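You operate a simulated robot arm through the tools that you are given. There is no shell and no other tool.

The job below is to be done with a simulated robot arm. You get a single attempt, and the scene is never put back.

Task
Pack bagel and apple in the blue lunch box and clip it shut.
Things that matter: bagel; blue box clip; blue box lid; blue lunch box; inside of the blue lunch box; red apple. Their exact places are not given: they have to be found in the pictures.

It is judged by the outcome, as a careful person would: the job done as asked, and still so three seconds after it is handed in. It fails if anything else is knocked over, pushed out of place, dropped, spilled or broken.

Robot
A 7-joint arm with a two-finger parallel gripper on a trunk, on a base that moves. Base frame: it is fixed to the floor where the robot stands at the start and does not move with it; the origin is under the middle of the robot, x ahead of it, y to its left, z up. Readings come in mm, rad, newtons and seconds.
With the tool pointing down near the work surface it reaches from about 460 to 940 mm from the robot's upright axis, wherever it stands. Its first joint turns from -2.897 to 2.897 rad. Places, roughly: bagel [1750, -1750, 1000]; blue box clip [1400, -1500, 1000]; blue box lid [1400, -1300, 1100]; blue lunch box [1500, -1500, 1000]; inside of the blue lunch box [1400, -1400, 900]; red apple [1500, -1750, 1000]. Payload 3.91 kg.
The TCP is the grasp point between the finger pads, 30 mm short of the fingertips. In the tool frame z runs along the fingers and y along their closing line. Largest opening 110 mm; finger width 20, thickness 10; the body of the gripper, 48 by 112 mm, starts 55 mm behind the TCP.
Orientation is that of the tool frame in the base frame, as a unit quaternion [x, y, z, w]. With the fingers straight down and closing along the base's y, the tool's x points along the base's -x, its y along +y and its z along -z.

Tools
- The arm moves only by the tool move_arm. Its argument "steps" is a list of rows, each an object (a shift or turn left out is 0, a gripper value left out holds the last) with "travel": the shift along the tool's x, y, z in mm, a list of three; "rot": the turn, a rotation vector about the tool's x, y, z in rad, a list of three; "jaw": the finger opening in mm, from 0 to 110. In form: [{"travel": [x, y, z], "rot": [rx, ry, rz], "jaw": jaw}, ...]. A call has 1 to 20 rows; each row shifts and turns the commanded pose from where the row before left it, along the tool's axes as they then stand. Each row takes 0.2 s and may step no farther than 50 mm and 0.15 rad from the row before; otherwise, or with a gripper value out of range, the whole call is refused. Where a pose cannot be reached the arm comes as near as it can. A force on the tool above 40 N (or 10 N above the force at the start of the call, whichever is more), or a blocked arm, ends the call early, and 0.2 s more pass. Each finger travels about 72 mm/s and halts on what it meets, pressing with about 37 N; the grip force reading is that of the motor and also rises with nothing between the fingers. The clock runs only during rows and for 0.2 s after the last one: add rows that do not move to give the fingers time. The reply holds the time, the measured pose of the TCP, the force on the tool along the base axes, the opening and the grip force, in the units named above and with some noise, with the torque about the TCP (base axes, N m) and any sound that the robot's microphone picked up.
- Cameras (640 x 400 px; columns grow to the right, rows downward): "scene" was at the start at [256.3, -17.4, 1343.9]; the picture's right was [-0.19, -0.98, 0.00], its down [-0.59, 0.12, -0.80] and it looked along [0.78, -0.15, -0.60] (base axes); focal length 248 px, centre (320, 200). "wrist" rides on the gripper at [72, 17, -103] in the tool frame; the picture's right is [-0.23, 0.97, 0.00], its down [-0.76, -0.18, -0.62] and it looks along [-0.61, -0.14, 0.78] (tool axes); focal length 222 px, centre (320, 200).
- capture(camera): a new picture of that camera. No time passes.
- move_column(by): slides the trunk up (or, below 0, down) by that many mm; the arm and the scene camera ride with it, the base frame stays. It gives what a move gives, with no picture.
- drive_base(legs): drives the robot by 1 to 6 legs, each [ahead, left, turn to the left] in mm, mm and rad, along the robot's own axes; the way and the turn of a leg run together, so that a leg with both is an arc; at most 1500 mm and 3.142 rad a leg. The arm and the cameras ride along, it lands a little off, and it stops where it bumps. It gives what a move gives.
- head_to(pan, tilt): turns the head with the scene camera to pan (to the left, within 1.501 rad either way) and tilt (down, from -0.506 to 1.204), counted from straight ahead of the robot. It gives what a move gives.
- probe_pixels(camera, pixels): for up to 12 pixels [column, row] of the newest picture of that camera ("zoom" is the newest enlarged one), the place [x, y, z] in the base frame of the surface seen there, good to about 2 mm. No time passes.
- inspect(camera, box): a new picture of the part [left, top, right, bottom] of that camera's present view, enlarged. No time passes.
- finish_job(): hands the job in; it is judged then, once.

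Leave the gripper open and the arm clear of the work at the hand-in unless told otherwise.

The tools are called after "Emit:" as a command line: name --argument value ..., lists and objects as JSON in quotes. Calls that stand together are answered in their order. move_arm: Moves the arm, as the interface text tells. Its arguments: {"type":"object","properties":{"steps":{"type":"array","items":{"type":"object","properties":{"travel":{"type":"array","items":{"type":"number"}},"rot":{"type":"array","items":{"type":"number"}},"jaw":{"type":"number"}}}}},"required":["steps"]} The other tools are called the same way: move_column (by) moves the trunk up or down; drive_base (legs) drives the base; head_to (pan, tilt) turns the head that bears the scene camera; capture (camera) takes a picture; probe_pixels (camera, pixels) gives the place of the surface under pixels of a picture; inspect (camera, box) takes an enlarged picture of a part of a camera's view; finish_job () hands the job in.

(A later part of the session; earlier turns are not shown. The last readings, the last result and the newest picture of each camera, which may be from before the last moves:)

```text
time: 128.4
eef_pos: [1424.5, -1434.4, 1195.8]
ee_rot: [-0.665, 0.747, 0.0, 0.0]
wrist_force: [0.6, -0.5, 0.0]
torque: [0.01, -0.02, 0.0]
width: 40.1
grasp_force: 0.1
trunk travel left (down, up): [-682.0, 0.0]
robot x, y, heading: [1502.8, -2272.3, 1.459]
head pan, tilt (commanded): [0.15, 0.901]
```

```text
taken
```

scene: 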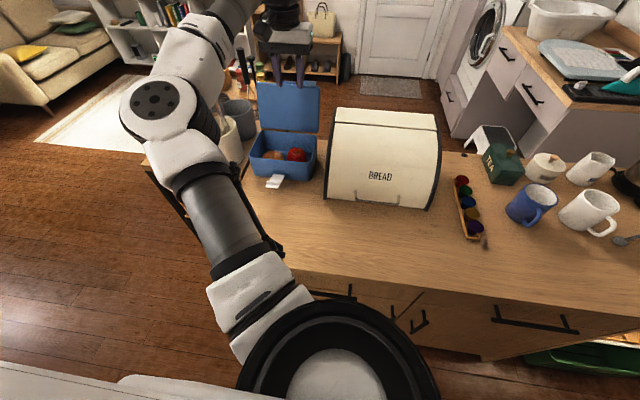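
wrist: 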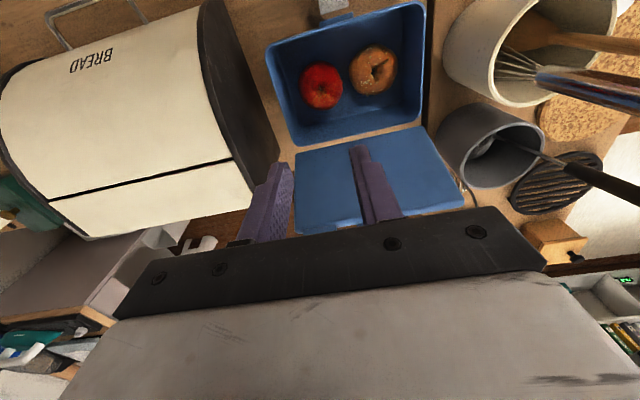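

The wrist view shows the lid (380,180) below the fingers. I'll move the hand forward past the lid's top edge at z≈1196 and see whether it's reachable.

Emit:
move_arm --steps '[{"travel": [-35, 11, 0]}, {"travel": [-36, 11, 0]}, {"travel": [-37, 12, 0]}, {"travel": [-37, 0, 0]}, {}, {}]'

Emit:
head_to --pan 0.15 --tilt 0.6

Emit:
capture --camera "wrist"

Emit:
inspect --camera "scene" --box '[220, 100, 380, 260]'

```text
time: 129.8
eef_pos: [1423.3, -1387.0, 1179.7]
ee_rot: [-0.665, 0.747, 0.0, -0.001]
wrist_force: [0.3, 0.0, -0.4]
torque: [-0.01, 0.02, -0.01]
width: 40.1
grasp_force: 0.1
out of reach, approached as far as the arm can: row 2, 3, 4
trunk travel left (down, up): [-682.0, 0.0]
robot x, y, heading: [1503.7, -2269.8, 1.46]
head pan, tilt (commanded): [0.15, 0.901]
```

```text
time: 130.6
eef_pos: [1423.7, -1387.7, 1179.3]
ee_rot: [-0.666, 0.746, 0.001, 0.001]
wrist_force: [0.3, -0.6, 0.1]
torque: [0.0, 0.0, 0.01]
width: 40.2
grasp_force: 0.0
trunk travel left (down, up): [-682.0, 0.0]
robot x, y, heading: [1505.1, -2272.3, 1.458]
head pan, tilt (commanded): [0.15, 0.6]
```

```text
taken
```

wrist: 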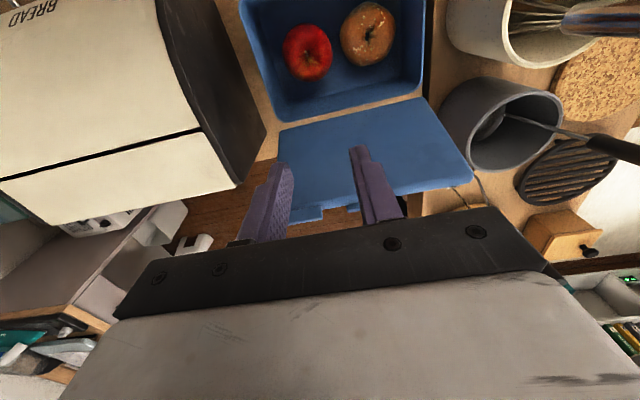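

```text
2.50 times, centred on (300, 180) of scene
```

zoom: 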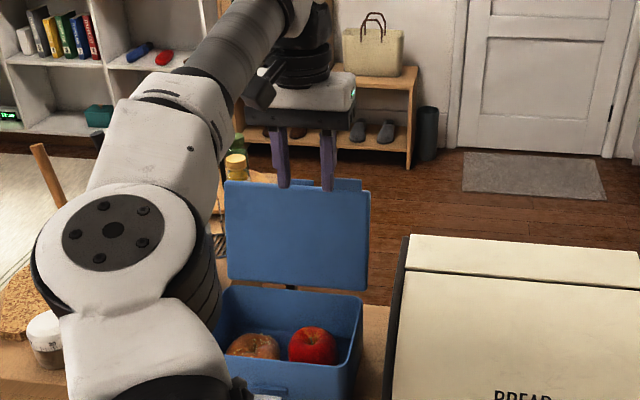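

The arm stops at about 890 mm, so the lid's back is just out of reach with the tool vertical. Tilting the tool forward about 30° gives the extra reach and still hooks over the lid's top edge. I'll probe the lid's top edge first.

Emit:
probe_pixels --camera "wrist" --pixels '[[300, 200], [340, 198], [430, 180], [460, 178], [465, 165], [312, 212], [352, 207], [420, 110], [290, 135], [330, 165], [425, 150], [420, 192]]'

Emit:
probe_pixels --camera "zoom" --pixels '[[235, 185], [362, 195], [345, 182], [265, 183], [232, 280], [366, 285], [300, 230], [300, 205], [290, 287], [228, 200]]'

```text
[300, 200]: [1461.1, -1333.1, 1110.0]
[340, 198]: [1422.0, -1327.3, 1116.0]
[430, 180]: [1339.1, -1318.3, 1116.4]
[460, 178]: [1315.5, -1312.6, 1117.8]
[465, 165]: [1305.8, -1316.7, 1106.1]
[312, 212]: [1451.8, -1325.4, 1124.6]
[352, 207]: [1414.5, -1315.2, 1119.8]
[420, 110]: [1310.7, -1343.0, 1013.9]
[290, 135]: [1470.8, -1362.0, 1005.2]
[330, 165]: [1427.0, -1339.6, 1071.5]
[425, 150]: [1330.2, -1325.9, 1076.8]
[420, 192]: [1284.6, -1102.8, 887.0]
```

```text
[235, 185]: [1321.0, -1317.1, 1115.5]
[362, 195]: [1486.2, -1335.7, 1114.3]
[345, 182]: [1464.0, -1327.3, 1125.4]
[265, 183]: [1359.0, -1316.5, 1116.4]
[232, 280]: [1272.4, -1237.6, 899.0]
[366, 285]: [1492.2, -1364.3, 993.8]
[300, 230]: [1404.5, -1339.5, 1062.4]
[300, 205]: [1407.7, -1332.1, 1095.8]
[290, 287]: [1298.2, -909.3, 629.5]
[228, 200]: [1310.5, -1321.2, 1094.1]
```

Lid geometry: top edge at v≈−1155…−1142, z≈1117, with a finger tab at u≈1595 and a catch near the middle. I'll tilt the tool forward 0.7 rad in place, then shift left to u≈1490, clear of the tabs.

Emit:
move_arm --steps '[{"rot": [0, -0.14, 0]}, {"rot": [0, -0.14, 0]}, {"rot": [0, -0.14, 0]}, {"rot": [0, -0.14, 0]}, {"rot": [0, -0.14, 0]}, {"travel": [0, 42, 0], "jaw": 15}, {"travel": [0, 41, 0]}, {}, {}]'

Emit:
capture --camera "wrist"

Emit:
inspect --camera "scene" --box '[220, 100, 380, 260]'

```text
time: 132.6
eef_pos: [1340.1, -1376.3, 1180.2]
ee_rot: [-0.624, 0.702, 0.228, 0.256]
wrist_force: [-0.1, -0.1, 0.2]
torque: [0.02, -0.02, -0.01]
width: 15.0
grasp_force: 0.0
trunk travel left (down, up): [-682.0, 0.0]
robot x, y, heading: [1499.7, -2272.7, 1.458]
head pan, tilt (commanded): [0.15, 0.6]
```

```text
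taken
```

wrist: 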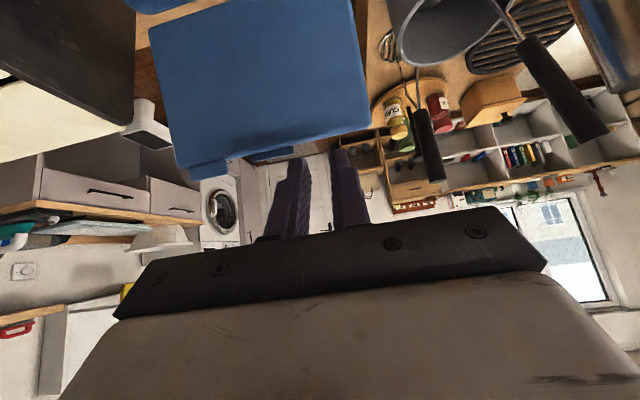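

```text
2.50 times, centred on (300, 180) of scene
```

zoom: 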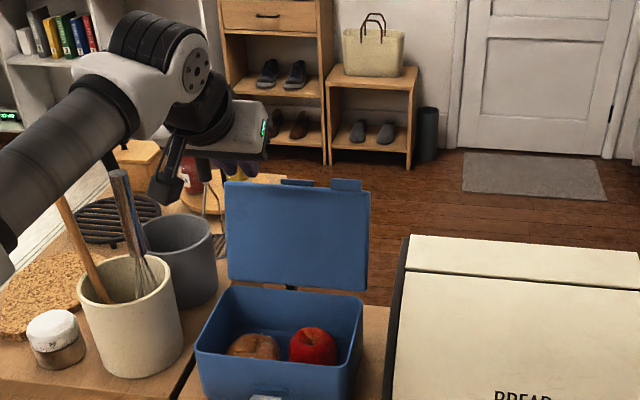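

The tool is tilted. The camera block looks closer to the utensils now, so I'll probe their positions and distances.

Emit:
probe_pixels --camera "zoom" --pixels '[[165, 190], [158, 200], [185, 165], [118, 172], [122, 200], [135, 240], [65, 205], [200, 80], [90, 120], [240, 130], [210, 165], [205, 200]]'

Emit:
probe_pixels --camera "wrist" --pixels '[[430, 145], [420, 115], [560, 90], [600, 130], [395, 40], [450, 30], [360, 100], [260, 155], [210, 170], [160, 40], [430, 175], [525, 45]]'

```text
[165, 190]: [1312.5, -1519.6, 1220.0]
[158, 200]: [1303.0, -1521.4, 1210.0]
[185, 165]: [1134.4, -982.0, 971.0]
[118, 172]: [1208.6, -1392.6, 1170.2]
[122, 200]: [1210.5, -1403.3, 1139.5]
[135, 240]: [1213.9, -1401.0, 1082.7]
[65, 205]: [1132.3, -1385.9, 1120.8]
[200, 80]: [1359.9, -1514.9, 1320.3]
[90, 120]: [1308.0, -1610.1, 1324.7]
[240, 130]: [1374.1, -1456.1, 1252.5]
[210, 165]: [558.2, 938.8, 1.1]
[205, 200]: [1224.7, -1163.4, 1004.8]
```

```text
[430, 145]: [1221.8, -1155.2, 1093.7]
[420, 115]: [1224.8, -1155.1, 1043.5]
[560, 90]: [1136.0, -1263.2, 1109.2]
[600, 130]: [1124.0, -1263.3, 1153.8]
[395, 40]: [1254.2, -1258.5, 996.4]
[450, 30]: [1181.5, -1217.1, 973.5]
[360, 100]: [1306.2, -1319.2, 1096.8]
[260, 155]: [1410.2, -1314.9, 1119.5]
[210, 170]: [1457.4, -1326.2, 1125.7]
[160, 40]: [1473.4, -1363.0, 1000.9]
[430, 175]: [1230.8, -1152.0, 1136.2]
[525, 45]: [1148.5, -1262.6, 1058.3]
```

The whisk (x≈1208) and masher handle (x≈1230) are at least 90 mm from the arm's path. I'll move forward 103 mm over the lid's top edge at constant height.

Emit:
move_arm --steps '[{"travel": [-26.3, 0, 22.1]}, {"travel": [-26.3, 0, 22.1]}, {"travel": [-26.2, 0, 22.1]}, {}, {}]'

Emit:
capture --camera "wrist"

Emit:
inspect --camera "scene" --box '[220, 100, 380, 260]'

```text
time: 133.8
eef_pos: [1349.5, -1308.5, 1178.8]
ee_rot: [-0.625, 0.701, 0.228, 0.255]
wrist_force: [0.4, -0.5, 0.3]
torque: [0.04, -0.03, 0.0]
width: 14.8
grasp_force: 0.1
out of reach, approached as far as the arm can: row 3
trunk travel left (down, up): [-682.0, 0.0]
robot x, y, heading: [1500.4, -2275.9, 1.459]
head pan, tilt (commanded): [0.15, 0.6]
```

```text
taken
```

wrist: 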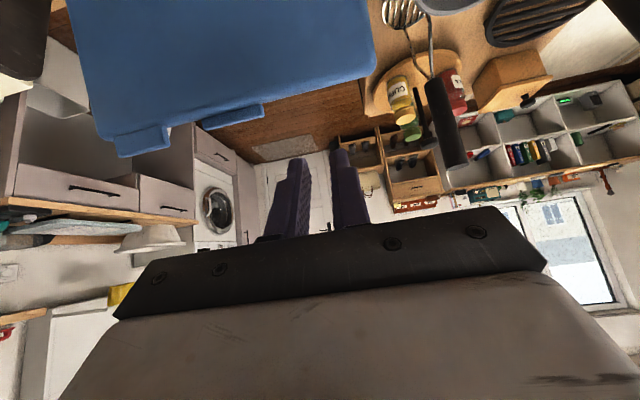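

```text
2.50 times, centred on (300, 180) of scene
```

zoom: 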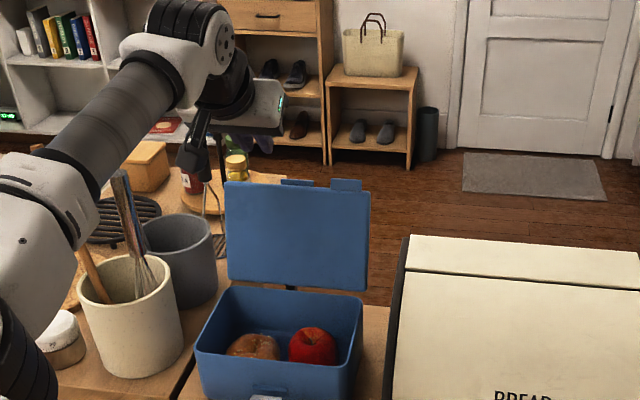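

The arm is about 35 mm short of getting behind the lid. Before nudging the base forward, I'll check the gap between the robot's front and the counter by looking steeply down.

Emit:
head_to --pan -0.5 --tilt 1.05

Emit:
capture --camera "scene"

```text
time: 134.9
eef_pos: [1349.0, -1308.5, 1178.9]
ee_rot: [-0.625, 0.702, 0.228, 0.256]
wrist_force: [-0.4, -0.2, -0.2]
torque: [0.01, 0.0, 0.02]
width: 14.9
grasp_force: 0.0
trunk travel left (down, up): [-682.0, 0.0]
robot x, y, heading: [1501.7, -2275.0, 1.46]
head pan, tilt (commanded): [-0.499, 1.051]
```

```text
taken
```

scene: 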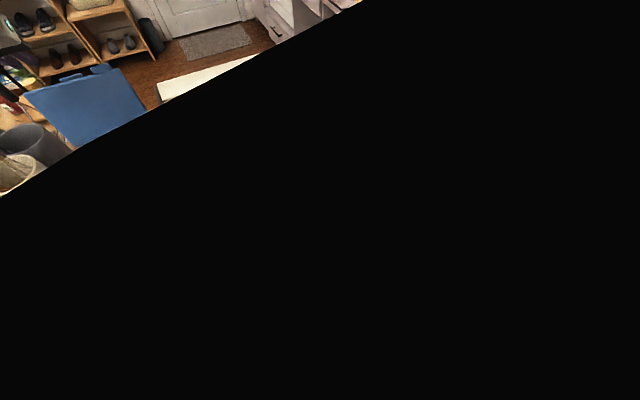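

The head blocks the view at that tilt. I'll use tilt 0.92 and probe the ring and the counter edge for the distance.

Emit:
head_to --pan 0.1 --tilt 0.95

Emit:
capture --camera "scene"

Emit:
probe_pixels --camera "scene" --pixels '[[320, 300], [320, 310], [320, 330], [330, 375], [400, 340], [260, 330], [480, 350], [100, 390], [350, 280], [420, 300], [500, 300], [300, 270]]'

```text
time: 135.9
eef_pos: [1347.4, -1309.3, 1179.1]
ee_rot: [-0.625, 0.701, 0.228, 0.256]
wrist_force: [-0.4, -0.2, -0.6]
torque: [0.0, 0.02, 0.01]
width: 14.8
grasp_force: 0.0
trunk travel left (down, up): [-682.0, 0.0]
robot x, y, heading: [1501.5, -2273.6, 1.456]
head pan, tilt (commanded): [0.099, 0.949]
```

```text
taken
```

scene: 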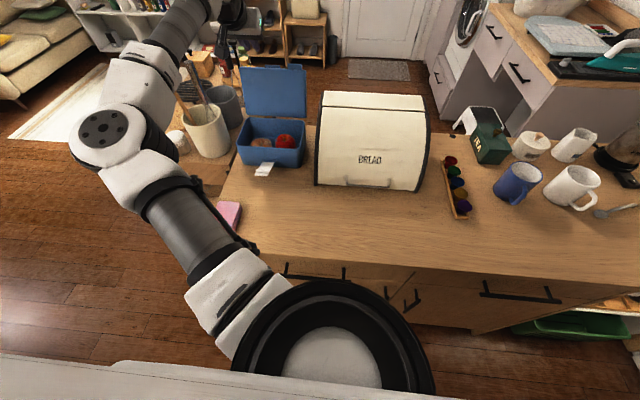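

```text
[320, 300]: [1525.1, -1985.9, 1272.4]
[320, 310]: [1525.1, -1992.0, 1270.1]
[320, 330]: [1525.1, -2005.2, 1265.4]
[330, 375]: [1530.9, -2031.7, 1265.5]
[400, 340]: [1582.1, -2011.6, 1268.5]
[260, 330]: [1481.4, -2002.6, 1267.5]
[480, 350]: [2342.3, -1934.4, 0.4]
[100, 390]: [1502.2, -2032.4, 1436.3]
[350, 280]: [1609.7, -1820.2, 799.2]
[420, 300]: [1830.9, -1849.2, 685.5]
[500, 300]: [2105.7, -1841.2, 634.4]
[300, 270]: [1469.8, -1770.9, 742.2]
```

The elbow is still strongly bent, so the limit is a wrist joint at this turn, not arm length. The −90° turn worked well toward the left earlier. I'll back off, set the tool vertical, turn it to −90° and try again.

Emit:
move_arm --steps '[{"travel": [26.8, 0, -22.5]}, {"travel": [26.8, 0, -22.5]}, {"rot": [0, 0.14, 0]}, {"rot": [0, 0.14, 0]}, {"rot": [0, 0.14, 0]}, {"rot": [0, 0.14, 0]}, {"rot": [0, 0.14, 0]}, {"rot": [0, 0, -0.15]}, {"rot": [0, 0, -0.15]}, {"rot": [0, 0, -0.15]}, {"rot": [0, 0, -0.15]}, {"rot": [0, 0, -0.15]}, {"rot": [0, 0, -0.15]}, {"rot": [0, 0, -0.15]}, {"rot": [0, 0, -0.15]}, {"rot": [0, 0, -0.15]}, {"rot": [0, 0, -0.15]}, {"rot": [0, 0, -0.07]}, {}]'

Emit:
head_to --pan 0.15 --tilt 0.6

Emit:
capture --camera "scene"

```text
time: 139.9
eef_pos: [1338.9, -1380.4, 1178.4]
ee_rot: [0.983, -0.057, 0.01, -0.174]
wrist_force: [-0.2, -0.2, -0.7]
torque: [-0.01, 0.03, 0.04]
width: 15.1
grasp_force: 0.0
out of reach, approached as far as the arm can: row 5, 6, 7
trunk travel left (down, up): [-682.0, 0.0]
robot x, y, heading: [1503.6, -2274.0, 1.454]
head pan, tilt (commanded): [0.099, 0.949]
```

```text
time: 140.7
eef_pos: [1338.8, -1380.8, 1179.4]
ee_rot: [0.983, -0.057, 0.01, -0.174]
wrist_force: [-0.2, 1.2, -0.2]
torque: [0.01, 0.01, 0.01]
width: 15.2
grasp_force: 0.1
trunk travel left (down, up): [-682.0, 0.0]
robot x, y, heading: [1502.4, -2274.2, 1.456]
head pan, tilt (commanded): [0.15, 0.6]
```

```text
taken
```

scene: 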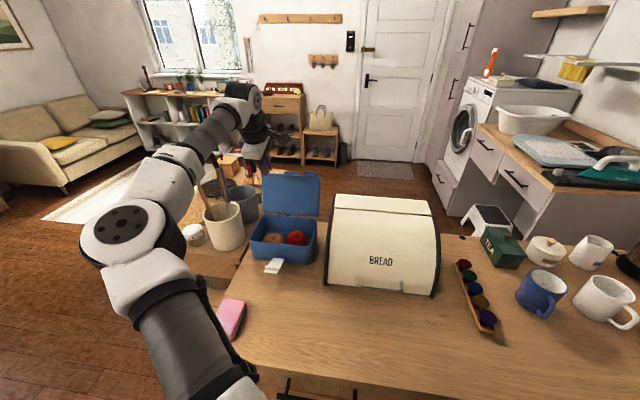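

About 0.35 rad of forward tilt remains, which is the useful direction. New idea: with the jaws wide open along this direction, the far finger reaches behind the lid by itself while the hand stays within reach. I'll open to 110, move 32 mm forward over the lid's edge, and check.

Emit:
move_arm --steps '[{"jaw": 110}, {"jaw": 110}, {"jaw": 110}, {"jaw": 110}, {"travel": [0, -15, 5.5]}, {"travel": [0, -15, 5.5]}, {}, {}]'

Emit:
capture --camera "wrist"

Emit:
inspect --camera "scene" --box '[220, 80, 380, 240]'

```text
time: 142.5
eef_pos: [1342.9, -1349.7, 1179.0]
ee_rot: [0.983, -0.057, 0.011, -0.174]
wrist_force: [-0.1, -0.1, 0.3]
torque: [-0.02, 0.01, -0.02]
width: 110.0
grasp_force: 0.0
trunk travel left (down, up): [-682.0, 0.0]
robot x, y, heading: [1499.2, -2270.0, 1.458]
head pan, tilt (commanded): [0.15, 0.6]
```

```text
taken
```

wrist: 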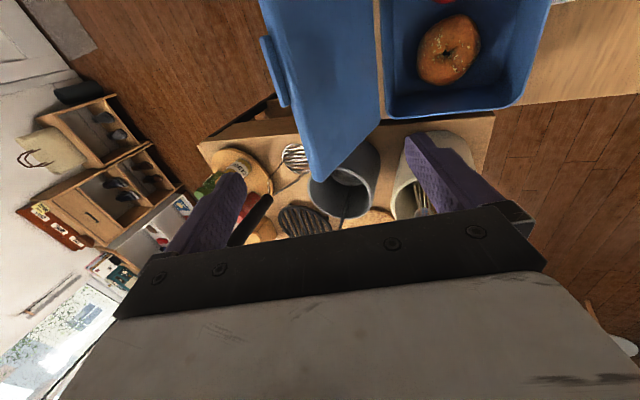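

```text
2.50 times, centred on (300, 160) of scene
```

zoom: 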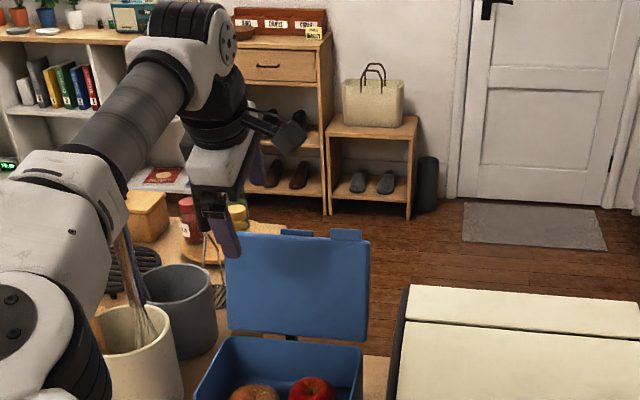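

The hand is in position (v≈−1186). Before lowering I'll check the forearm's clearance to the whisk and spoon.

Emit:
probe_pixels --camera "zoom" --pixels '[[70, 190], [110, 230], [90, 170], [120, 150], [60, 260], [30, 320], [95, 330], [125, 260], [122, 240], [130, 300], [180, 100], [125, 190]]'

Emit:
capture --camera "scene"

```text
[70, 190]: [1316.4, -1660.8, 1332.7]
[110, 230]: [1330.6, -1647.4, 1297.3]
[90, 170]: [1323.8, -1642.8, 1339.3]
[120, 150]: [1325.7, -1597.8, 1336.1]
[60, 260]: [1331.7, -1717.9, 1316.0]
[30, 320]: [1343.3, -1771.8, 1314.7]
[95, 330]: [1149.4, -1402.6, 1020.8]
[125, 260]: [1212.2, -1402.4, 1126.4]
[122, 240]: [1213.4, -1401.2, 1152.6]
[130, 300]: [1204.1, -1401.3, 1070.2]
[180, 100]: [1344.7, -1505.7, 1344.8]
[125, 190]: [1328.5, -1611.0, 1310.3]
```

```text
taken
```

scene: 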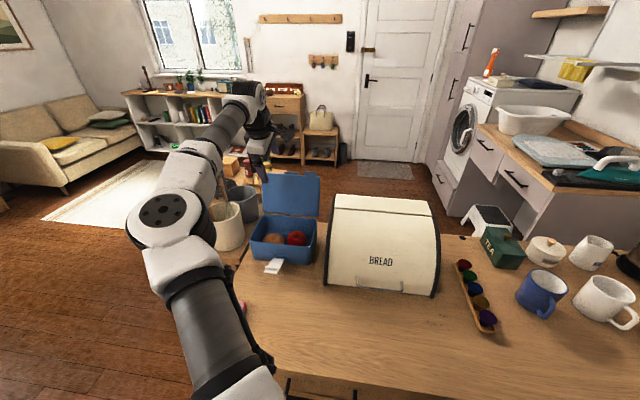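

The forearm (x≈1290–1345) is clear of the whisk (x≈1210). I'll lower the far finger behind the lid, straight down 79 mm in small steps.

Emit:
move_arm --steps '[{"travel": [0, 6.8, 18.55]}, {"travel": [0, 6.8, 18.55]}, {"travel": [0, 6.8, 18.55]}, {"travel": [0, 6.8, 18.55]}, {}, {}]'

Emit:
capture --camera "wrist"

Emit:
inspect --camera "scene" --box '[220, 80, 380, 240]'

```text
time: 143.9
eef_pos: [1341.7, -1347.6, 1099.8]
ee_rot: [0.983, -0.056, 0.01, -0.173]
wrist_force: [-0.6, -0.4, 0.6]
torque: [-0.01, 0.0, 0.01]
width: 109.8
grasp_force: 0.0
trunk travel left (down, up): [-682.0, 0.0]
robot x, y, heading: [1504.0, -2271.7, 1.452]
head pan, tilt (commanded): [0.15, 0.6]
```

```text
taken
```

wrist: 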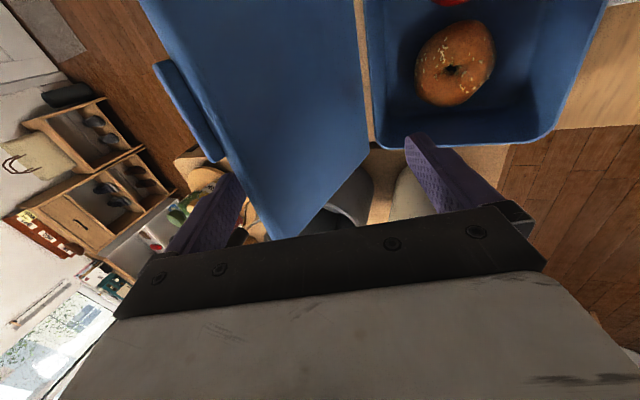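

```text
2.50 times, centred on (300, 160) of scene
```

zoom: 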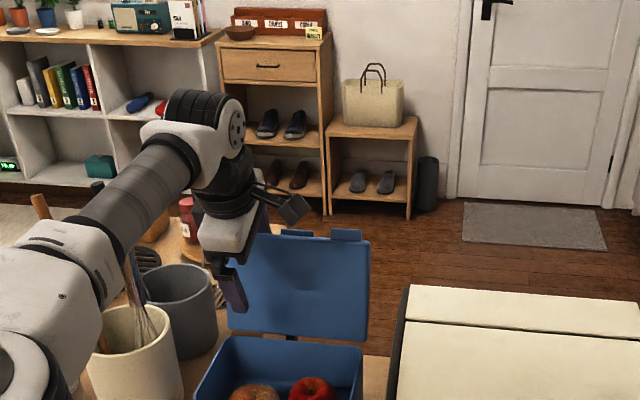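

The far finger is now behind the lid's top edge. I'll pull toward the robot slowly in 12 mm steps, watching the force.

Emit:
move_arm --steps '[{"travel": [0, 11.3, -4.1]}, {"travel": [0, 11.3, -4.1]}, {"travel": [0, 11.3, -4.1]}, {"travel": [0, 11.3, -4.1]}, {}]'

Emit:
capture --camera "wrist"

Emit:
inspect --camera "scene" --box '[220, 80, 380, 240]'

```text
time: 145.1
eef_pos: [1337.2, -1395.8, 1100.2]
ee_rot: [0.983, -0.056, 0.01, -0.174]
wrist_force: [-0.2, 0.0, 0.4]
torque: [-0.01, 0.01, -0.03]
width: 110.0
grasp_force: 0.1
trunk travel left (down, up): [-682.0, 0.0]
robot x, y, heading: [1504.0, -2271.4, 1.458]
head pan, tilt (commanded): [0.15, 0.6]
```

```text
taken
```

wrist: 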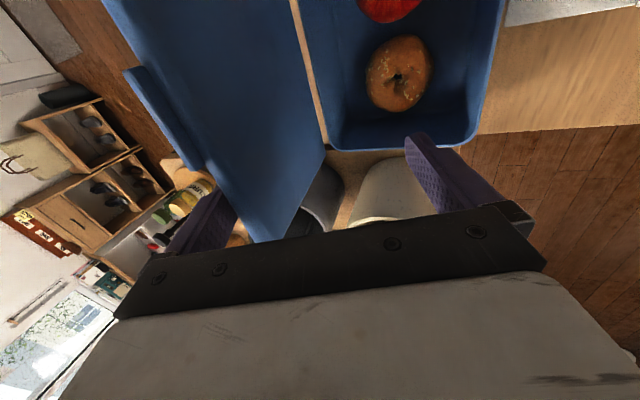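

```text
2.50 times, centred on (300, 160) of scene
```

zoom: 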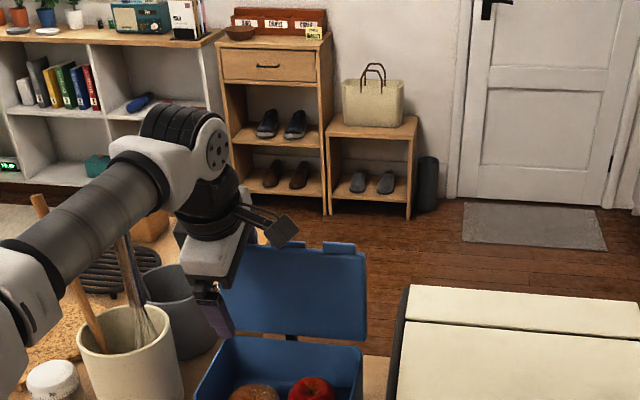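

The lid is following with almost no force. I'll continue pulling another 60 mm.

Emit:
move_arm --steps '[{"travel": [0, 11.3, -4.1]}, {"travel": [0, 11.3, -4.1]}, {"travel": [0, 11.3, -4.1]}, {"travel": [0, 11.3, -4.1]}, {"travel": [0, 11.3, -4.1]}, {}, {}]'

Emit:
capture --camera "wrist"

Emit:
inspect --camera "scene" --box '[220, 80, 380, 240]'

```text
time: 146.7
eef_pos: [1329.9, -1455.4, 1100.2]
ee_rot: [0.983, -0.058, 0.01, -0.174]
wrist_force: [0.4, 0.8, -0.4]
torque: [-0.01, 0.05, 0.01]
width: 110.1
grasp_force: 0.0
trunk travel left (down, up): [-682.0, 0.0]
robot x, y, heading: [1504.1, -2274.2, 1.46]
head pan, tilt (commanded): [0.15, 0.6]
```

```text
taken
```

wrist: 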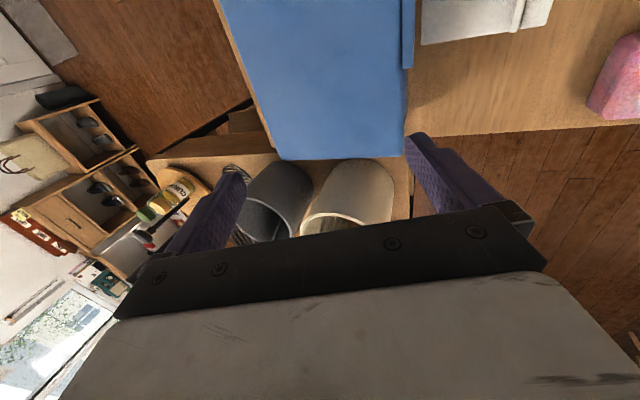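

```text
2.50 times, centred on (300, 160) of scene
```

zoom: 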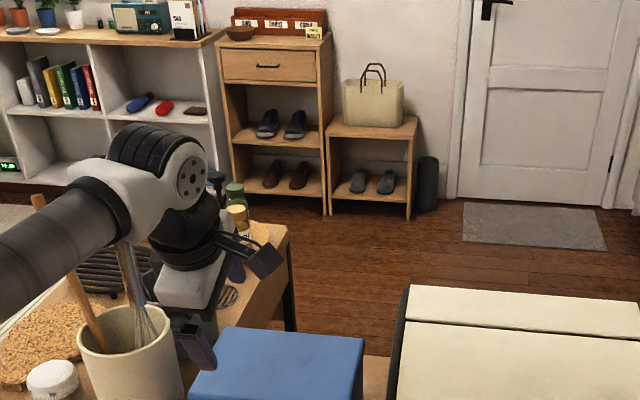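

The lid swung over and closed. I'll raise the hand straight up and then inspect the lid and clip.

Emit:
move_arm --steps '[{"travel": [0, -10, -28]}, {"travel": [0, -13.7, -37.6]}, {"travel": [0, 40, -14.6]}, {"travel": [0, 40, -14.6]}, {}]'

Emit:
head_to --pan 0.1 --tilt 0.8

Emit:
capture --camera "scene"

Emit:
inspect --camera "scene" --box '[220, 120, 340, 220]'

Emit:
capture --camera "wrist"

```text
time: 147.9
eef_pos: [1319.0, -1540.2, 1170.2]
ee_rot: [0.983, -0.057, 0.01, -0.173]
wrist_force: [0.4, -0.3, -0.8]
torque: [-0.02, -0.01, 0.01]
width: 109.6
grasp_force: 0.1
trunk travel left (down, up): [-682.0, 0.0]
robot x, y, heading: [1503.3, -2274.5, 1.461]
head pan, tilt (commanded): [0.15, 0.6]
```

```text
time: 148.6
eef_pos: [1319.3, -1538.9, 1170.3]
ee_rot: [0.983, -0.056, 0.01, -0.175]
wrist_force: [0.7, -0.3, 0.1]
torque: [0.0, -0.01, 0.03]
width: 110.0
grasp_force: 0.0
trunk travel left (down, up): [-682.0, 0.0]
robot x, y, heading: [1503.2, -2278.2, 1.457]
head pan, tilt (commanded): [0.099, 0.799]
```

```text
taken
```

scene: 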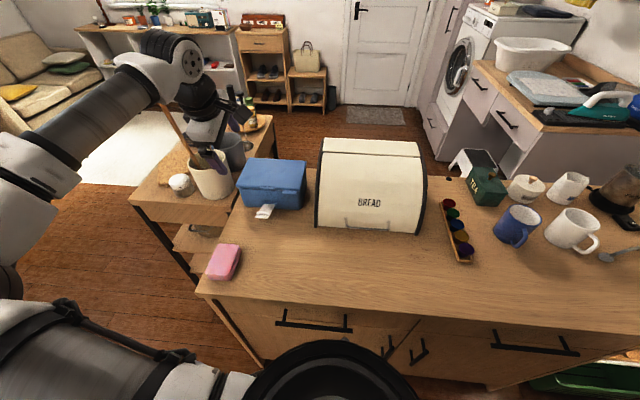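

```text
4.00 times, centred on (280, 170) of scene
```

zoom: 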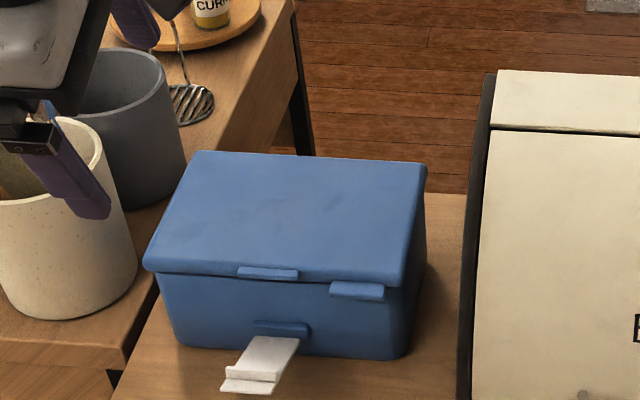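

```text
taken
```

wrist: 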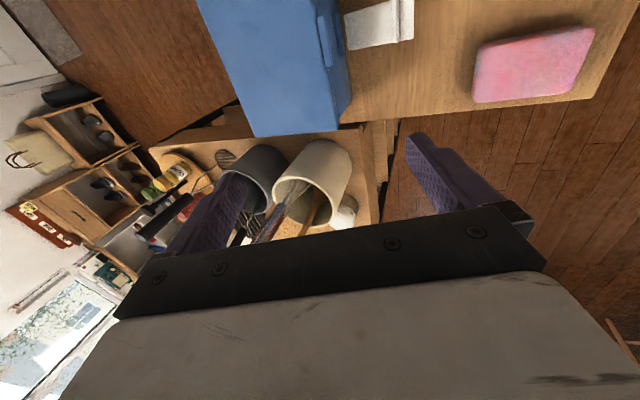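

The lid looks closed. I'll probe its flatness and the geometry of the front catch ridge (zoom 268,272), the clip mount and the clip tip.

Emit:
probe_pixels --camera "zoom" --pixels '[[205, 165], [410, 175], [160, 255], [390, 270], [280, 215], [250, 270], [268, 275], [290, 275], [355, 290], [265, 328], [295, 330], [280, 328]]'

Emit:
probe_pixels --camera "zoom" --pixels '[[230, 383], [270, 388], [240, 370], [275, 375], [260, 350], [285, 350], [262, 340], [250, 378], [222, 390], [268, 300], [180, 280], [380, 320]]'

```text
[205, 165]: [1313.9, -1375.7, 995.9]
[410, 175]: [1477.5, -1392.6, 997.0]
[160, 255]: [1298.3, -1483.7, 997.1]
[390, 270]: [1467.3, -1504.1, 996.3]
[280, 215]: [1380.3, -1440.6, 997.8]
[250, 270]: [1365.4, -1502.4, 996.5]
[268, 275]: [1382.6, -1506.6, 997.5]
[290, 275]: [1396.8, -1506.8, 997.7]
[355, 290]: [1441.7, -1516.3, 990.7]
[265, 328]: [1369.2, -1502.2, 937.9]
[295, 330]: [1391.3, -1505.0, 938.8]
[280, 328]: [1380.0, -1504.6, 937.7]
```

```text
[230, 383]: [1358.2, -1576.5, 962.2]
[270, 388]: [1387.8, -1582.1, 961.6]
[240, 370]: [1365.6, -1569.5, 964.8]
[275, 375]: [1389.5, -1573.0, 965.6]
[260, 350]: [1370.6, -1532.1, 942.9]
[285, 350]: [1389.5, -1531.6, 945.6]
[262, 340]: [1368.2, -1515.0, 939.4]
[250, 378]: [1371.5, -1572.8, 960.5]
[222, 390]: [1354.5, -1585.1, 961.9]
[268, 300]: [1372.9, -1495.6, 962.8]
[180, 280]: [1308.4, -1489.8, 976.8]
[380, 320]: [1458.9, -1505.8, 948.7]
```

The lid lies flat at z≈997 all over, so it's fully closed. The clip's hinge is at (v≈−1338, z≈938) and its free end at (v≈−1417, z≈962). Its width is about 31 mm, centred at u≈1545, and the lid's catch ridge is right above it. I'll pinch the clip's end from both sides and swing it up. First I'll straighten the tool and turn it so it closes along u.

Emit:
move_arm --steps '[{"rot": [-0.117, 0, 0]}, {"rot": [-0.117, 0, 0]}, {"rot": [-0.116, 0, 0]}, {"rot": [0, 0, 0.15]}, {"rot": [0, 0, 0.15]}, {"rot": [0, 0, 0.15]}, {"rot": [0, 0, 0.15]}, {"rot": [0, 0, 0.15]}, {"rot": [0, 0, 0.15]}, {"rot": [0, 0, 0.15]}, {"rot": [0, 0, 0.15]}, {"rot": [0, 0, 0.15]}, {"rot": [0, 0, 0.15], "jaw": 70}, {"rot": [0, 0, 0.0708]}, {}, {}]'

Emit:
capture --camera "wrist"

Emit:
inspect --camera "scene" --box '[200, 100, 360, 260]'

```text
time: 152.0
eef_pos: [1319.7, -1540.4, 1168.2]
ee_rot: [-0.664, 0.747, -0.001, 0.0]
wrist_force: [0.1, 0.3, -0.6]
torque: [0.0, 0.0, 0.01]
width: 70.0
grasp_force: 0.0
trunk travel left (down, up): [-682.0, 0.0]
robot x, y, heading: [1509.1, -2269.6, 1.457]
head pan, tilt (commanded): [0.099, 0.799]
```

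```text
taken
```

wrist: 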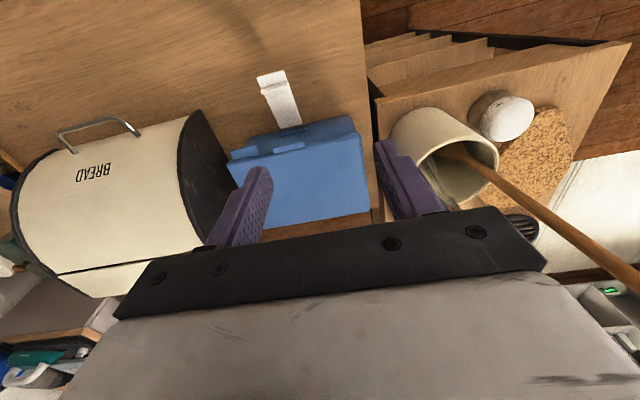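

```text
2.50 times, centred on (280, 180) of scene
```

zoom: 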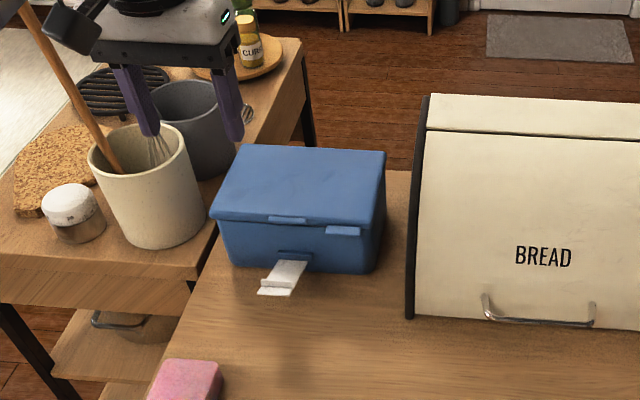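

The tool is vertical and closes along u. I'll zoom the wrist camera onto the clip to measure it precisely.

Emit:
inspect --camera "wrist" --box '[220, 50, 380, 180]'

Emit:
probe_pixels --camera "wrist" --pixels '[[258, 80], [285, 74], [262, 95], [290, 88], [266, 95], [280, 92], [275, 110], [295, 110], [270, 125], [299, 122], [288, 125], [292, 147]]'

```text
3.08 times, centred on (300, 115) of wrist
```

zoom: 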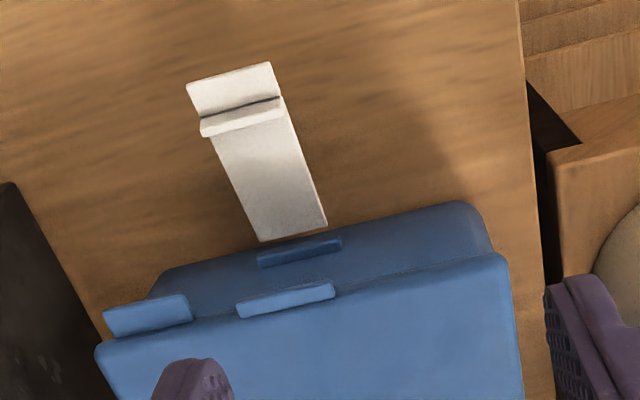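

```text
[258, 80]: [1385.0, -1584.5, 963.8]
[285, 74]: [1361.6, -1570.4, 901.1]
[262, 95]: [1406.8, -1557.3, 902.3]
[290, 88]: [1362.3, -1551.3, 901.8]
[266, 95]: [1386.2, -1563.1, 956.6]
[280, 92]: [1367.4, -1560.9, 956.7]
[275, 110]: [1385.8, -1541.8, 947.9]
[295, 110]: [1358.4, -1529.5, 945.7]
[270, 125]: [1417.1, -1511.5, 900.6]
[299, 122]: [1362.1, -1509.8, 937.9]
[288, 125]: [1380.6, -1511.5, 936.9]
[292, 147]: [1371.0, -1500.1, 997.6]
```

Emit:
probe_pixels --camera "zoom" --pixels '[[195, 88], [270, 68], [205, 112], [275, 95], [240, 105], [207, 128], [280, 112], [240, 122], [215, 148], [290, 135], [262, 235], [320, 222]]'

Emit:
probe_pixels --camera "zoom" --pixels '[[235, 85], [262, 180], [290, 255], [285, 302], [240, 305], [330, 290], [330, 245], [262, 262], [150, 315], [300, 245], [245, 140], [285, 225]]'

```text
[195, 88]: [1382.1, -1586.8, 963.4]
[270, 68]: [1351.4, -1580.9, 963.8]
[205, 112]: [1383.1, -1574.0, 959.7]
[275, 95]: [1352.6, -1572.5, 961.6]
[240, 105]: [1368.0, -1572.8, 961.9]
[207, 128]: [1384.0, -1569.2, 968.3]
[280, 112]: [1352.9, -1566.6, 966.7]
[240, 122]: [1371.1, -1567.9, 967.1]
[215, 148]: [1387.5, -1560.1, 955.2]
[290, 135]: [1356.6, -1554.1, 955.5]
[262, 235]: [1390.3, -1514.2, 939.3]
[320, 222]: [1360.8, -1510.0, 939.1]
```

```text
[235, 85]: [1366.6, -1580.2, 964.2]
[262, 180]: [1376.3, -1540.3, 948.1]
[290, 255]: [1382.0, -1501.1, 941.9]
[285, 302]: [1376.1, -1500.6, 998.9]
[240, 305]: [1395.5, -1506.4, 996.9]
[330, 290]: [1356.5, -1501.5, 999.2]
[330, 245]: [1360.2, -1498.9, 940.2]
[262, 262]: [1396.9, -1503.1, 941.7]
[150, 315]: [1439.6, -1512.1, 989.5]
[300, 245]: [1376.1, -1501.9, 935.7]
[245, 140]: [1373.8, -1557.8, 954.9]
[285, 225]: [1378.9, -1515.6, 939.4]
```

Clip centre u≈1540, pinch zone v≈−1411, top z≈962; its hook bump will land just above the lid ridge when upright. I'll move above the clip's end and lower to z≈1010 with the jaws at 70.

Emit:
move_arm --steps '[{"travel": [16.3, -26, 0]}, {"travel": [16.3, -25.9, 0]}, {"travel": [0, 0, 40]}, {"travel": [0, 0, 40]}, {"travel": [0, 0, 40]}, {"travel": [0, 0, 38]}, {}, {}]'

Emit:
capture --camera "wrist"

Emit:
inspect --camera "scene" --box '[200, 120, 340, 260]'

```text
time: 153.8
eef_pos: [1367.6, -1577.9, 1010.4]
ee_rot: [-0.665, 0.747, 0.0, 0.0]
wrist_force: [0.5, 0.4, -0.6]
torque: [-0.02, -0.01, 0.05]
width: 70.3
grasp_force: 0.0
trunk travel left (down, up): [-682.0, 0.0]
robot x, y, heading: [1503.8, -2274.4, 1.457]
head pan, tilt (commanded): [0.099, 0.799]
```

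```text
taken
```

wrist: 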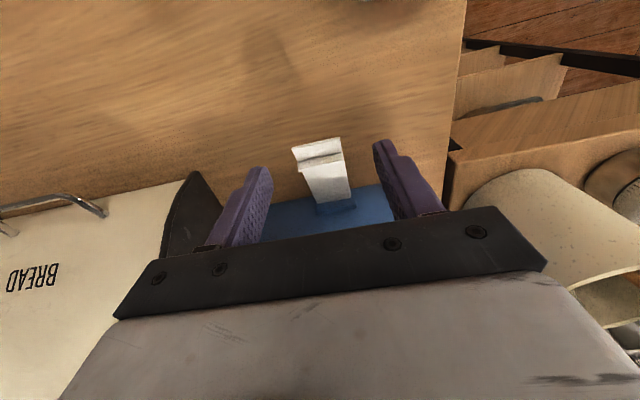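

```text
2.86 times, centred on (270, 190) of scene
```

zoom: 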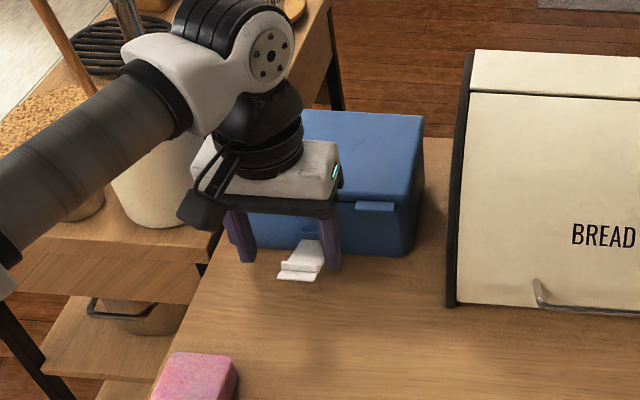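

Centred at u=1540, v=−1410. I'll verify the clip corners from this close view.

Emit:
probe_pixels --camera "wrist" --pixels '[[296, 152], [335, 142], [300, 165], [342, 157], [318, 148], [320, 162], [308, 175], [346, 170], [325, 185], [322, 200], [345, 192]]'

```text
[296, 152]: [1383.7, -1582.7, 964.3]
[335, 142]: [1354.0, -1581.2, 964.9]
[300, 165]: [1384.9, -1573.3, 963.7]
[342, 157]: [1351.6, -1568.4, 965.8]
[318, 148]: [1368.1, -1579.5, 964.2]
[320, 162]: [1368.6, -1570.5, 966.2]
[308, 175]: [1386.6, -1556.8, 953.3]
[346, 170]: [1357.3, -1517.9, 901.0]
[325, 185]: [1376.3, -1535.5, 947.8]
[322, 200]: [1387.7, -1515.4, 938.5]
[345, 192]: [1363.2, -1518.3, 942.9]
```

The clip is centred between the fingers. I'll lower to z≈979 and close on it.

Emit:
move_arm --steps '[{"travel": [0, 0, 16]}, {"travel": [0, 0, 15]}, {}, {"jaw": 50}, {"jaw": 40}, {"jaw": 34}, {"jaw": 30}, {"jaw": 26}, {"jaw": 26}]'

Emit:
capture --camera "wrist"

Emit:
inspect --camera "scene" --box '[200, 120, 340, 260]'

```text
time: 155.8
eef_pos: [1368.1, -1579.1, 977.9]
ee_rot: [-0.665, 0.747, 0.0, -0.001]
wrist_force: [1.2, -0.6, 0.4]
torque: [-0.06, -0.06, -0.12]
width: 35.6
grasp_force: 36.5
trunk travel left (down, up): [-682.0, 0.0]
robot x, y, heading: [1504.1, -2272.5, 1.458]
head pan, tilt (commanded): [0.099, 0.799]
```

```text
taken
```

wrist: 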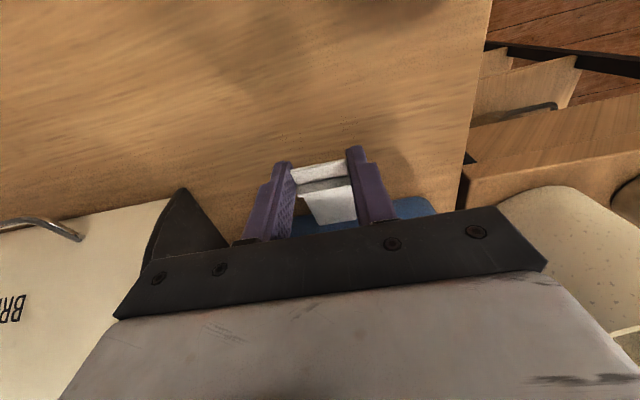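

```text
2.86 times, centred on (270, 190) of scene
```

zoom: 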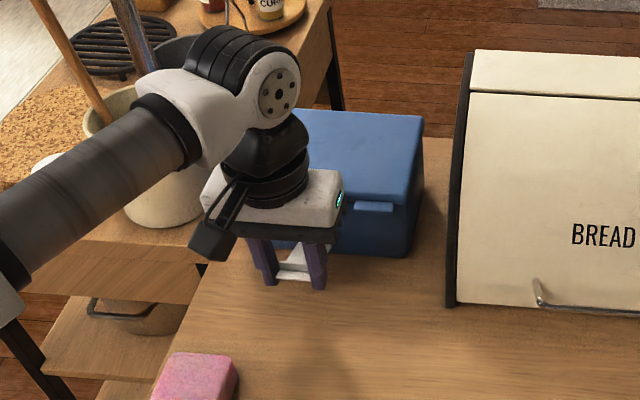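

The clip is pinched at 35.6 mm with 36.5 N. I want less squeeze so the clip can pivot in the pads without lifting the box, so I'll ease the jaw command to about 35 and read the force.

Emit:
move_arm --steps '[{"jaw": 35}, {"jaw": 35}, {}]'

```text
time: 156.6
eef_pos: [1367.7, -1578.9, 977.8]
ee_rot: [-0.665, 0.747, 0.001, 0.0]
wrist_force: [0.8, -0.8, -0.4]
torque: [-0.01, -0.02, -0.06]
width: 36.0
grasp_force: 1.1
trunk travel left (down, up): [-682.0, 0.0]
robot x, y, heading: [1506.9, -2274.4, 1.46]
head pan, tilt (commanded): [0.099, 0.799]
```

Emit:
move_arm --steps '[{"jaw": 32}, {"jaw": 32}, {}]'

```text
time: 157.4
eef_pos: [1367.4, -1578.8, 978.9]
ee_rot: [-0.665, 0.747, -0.001, 0.0]
wrist_force: [0.9, 0.3, 0.4]
torque: [0.01, -0.02, -0.08]
width: 35.4
grasp_force: 37.0
trunk travel left (down, up): [-682.0, 0.0]
robot x, y, heading: [1503.4, -2270.8, 1.456]
head pan, tilt (commanded): [0.099, 0.799]
```

Emit:
move_arm --steps '[{"jaw": 34.3}, {"jaw": 34.3}, {}]'

```text
time: 158.2
eef_pos: [1368.2, -1579.0, 979.1]
ee_rot: [-0.665, 0.746, 0.0, 0.001]
wrist_force: [1.2, 0.1, -0.1]
torque: [0.07, -0.04, -0.06]
width: 35.2
grasp_force: 36.6
trunk travel left (down, up): [-682.0, 0.0]
robot x, y, heading: [1501.2, -2271.4, 1.459]
head pan, tilt (commanded): [0.099, 0.799]
```

Emit:
move_arm --steps '[{"jaw": 34.9}, {"jaw": 34.9}, {}]'

```text
time: 159.0
eef_pos: [1369.2, -1580.6, 979.3]
ee_rot: [-0.666, 0.746, -0.001, 0.0]
wrist_force: [0.3, 0.6, 0.9]
torque: [0.06, -0.01, 0.0]
width: 35.7
grasp_force: 7.1
trunk travel left (down, up): [-682.0, 0.0]
robot x, y, heading: [1506.4, -2274.8, 1.458]
head pan, tilt (commanded): [0.099, 0.799]
```

At 34.9 the grip is about 7 N, a good light pinch. I'll start the upward arc with four small steps and check the clip and box.

Emit:
move_arm --steps '[{"travel": [-2.8, 0, -7.1]}, {"travel": [-3.5, 0, -6.8]}, {"travel": [-4.1, 0, -6.4]}, {"travel": [-4.8, 0, -5.9]}, {}]'

Emit:
capture --camera "wrist"

Emit:
inspect --camera "scene" --box '[200, 120, 340, 260]'

```text
time: 160.2
eef_pos: [1370.1, -1564.8, 1006.8]
ee_rot: [-0.666, 0.746, 0.0, 0.0]
wrist_force: [0.3, -0.4, -0.8]
torque: [0.05, -0.07, -0.03]
width: 36.0
grasp_force: 6.7
trunk travel left (down, up): [-682.0, 0.0]
robot x, y, heading: [1502.0, -2270.5, 1.456]
head pan, tilt (commanded): [0.099, 0.799]
```

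```text
taken
```

wrist: 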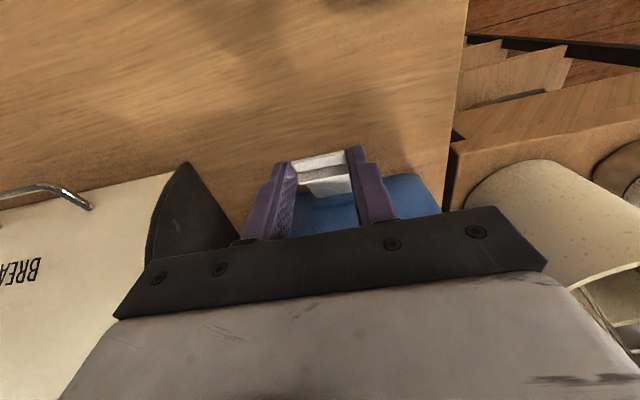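

```text
2.86 times, centred on (270, 190) of scene
```

zoom: 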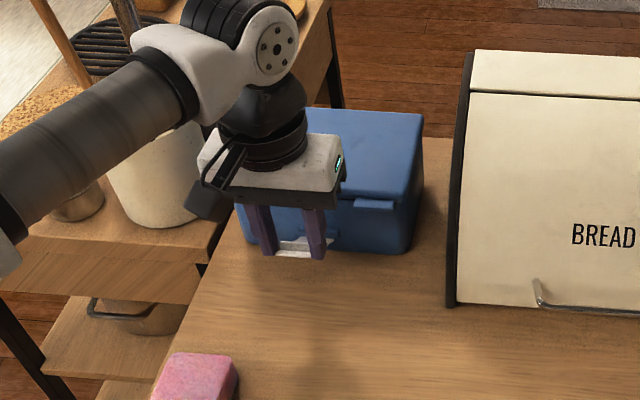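

The clip is rising with the fingers and the box stays put. I'll continue the arc with the next four steps.

Emit:
move_arm --steps '[{"travel": [-5.3, 0, -5.4]}, {"travel": [-5.9, 0, -4.9]}, {"travel": [-6.3, 0, -4.2]}, {"travel": [-6.8, 0, -3.6]}, {}]'

Emit:
capture --camera "wrist"

Emit:
inspect --camera "scene" --box '[200, 120, 340, 260]'

```text
time: 161.4
eef_pos: [1373.8, -1539.8, 1024.7]
ee_rot: [-0.666, 0.746, 0.0, -0.001]
wrist_force: [0.5, -0.2, -1.1]
torque: [-0.03, -0.03, 0.01]
width: 35.9
grasp_force: 1.0
trunk travel left (down, up): [-682.0, 0.0]
robot x, y, heading: [1503.7, -2273.2, 1.461]
head pan, tilt (commanded): [0.099, 0.799]
```

```text
taken
```

wrist: 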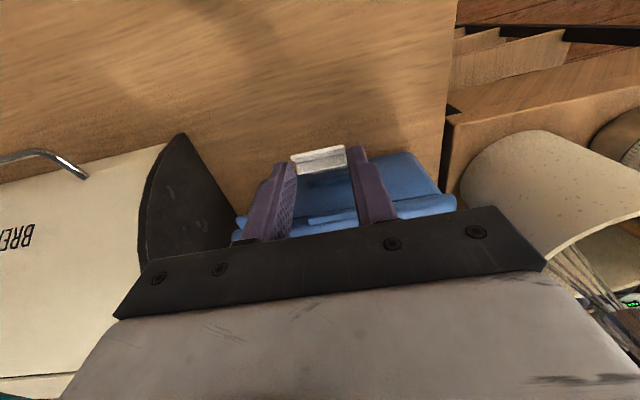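

```text
2.86 times, centred on (270, 190) of scene
```

zoom: 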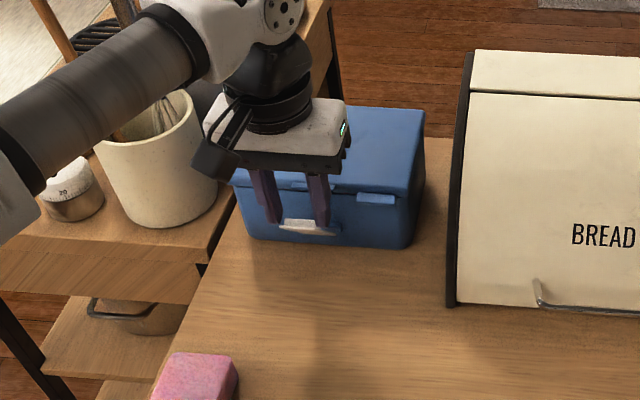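

The clip is still in the fingers. I'll probe its tip to gauge its angle now.

Emit:
inspect --camera "wrist" --box '[260, 120, 400, 240]'

Emit:
probe_pixels --camera "wrist" --pixels '[[300, 158], [338, 152], [320, 150], [320, 160], [320, 167], [300, 170], [340, 163], [335, 218], [320, 185]]'

```text
3.33 times, centred on (330, 180) of wrist
```

zoom: 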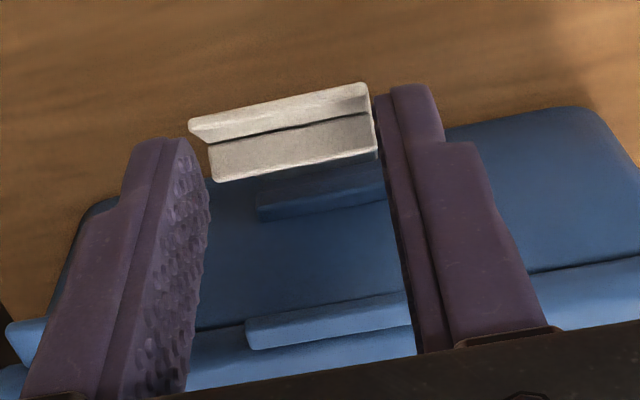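

```text
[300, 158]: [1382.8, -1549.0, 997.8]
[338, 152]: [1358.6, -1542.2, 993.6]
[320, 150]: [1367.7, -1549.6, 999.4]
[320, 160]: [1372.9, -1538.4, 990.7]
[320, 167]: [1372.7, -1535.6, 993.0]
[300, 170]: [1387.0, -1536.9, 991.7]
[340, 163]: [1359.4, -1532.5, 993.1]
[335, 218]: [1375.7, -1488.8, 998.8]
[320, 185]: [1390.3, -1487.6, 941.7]
```

The clip has rotated about 38° and its tab is near the bottom of the fingertips, so the grip is slipping. I'll shift the fingers 9 mm back and 15 mm down along the tab, re-pinch it firmly, and look.

Emit:
move_arm --steps '[{"travel": [4.7, 0, 7.3]}, {"travel": [4.7, 0, 7.4]}, {}, {"jaw": 33}, {"jaw": 32}, {}]'

Emit:
inspect --camera "wrist" --box '[260, 120, 400, 240]'

Emit:
inspect --camera "scene" --box '[230, 160, 330, 240]'

```text
time: 162.8
eef_pos: [1372.7, -1549.8, 1009.9]
ee_rot: [-0.665, 0.747, 0.0, 0.0]
wrist_force: [-1.2, -1.3, 1.0]
torque: [0.04, 0.06, 0.05]
width: 35.3
grasp_force: 37.5
trunk travel left (down, up): [-682.0, 0.0]
robot x, y, heading: [1500.2, -2270.9, 1.456]
head pan, tilt (commanded): [0.099, 0.799]
```

```text
3.33 times, centred on (330, 180) of wrist
```

zoom: 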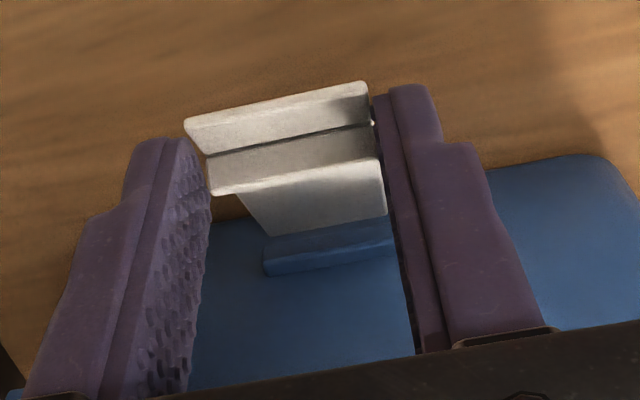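

```text
5.00 times, centred on (280, 200) of scene
```

zoom: 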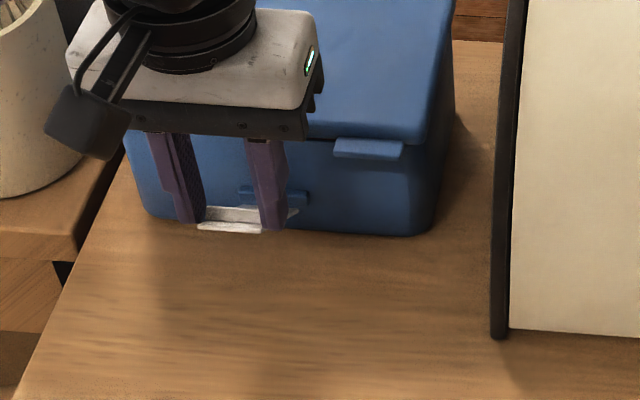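

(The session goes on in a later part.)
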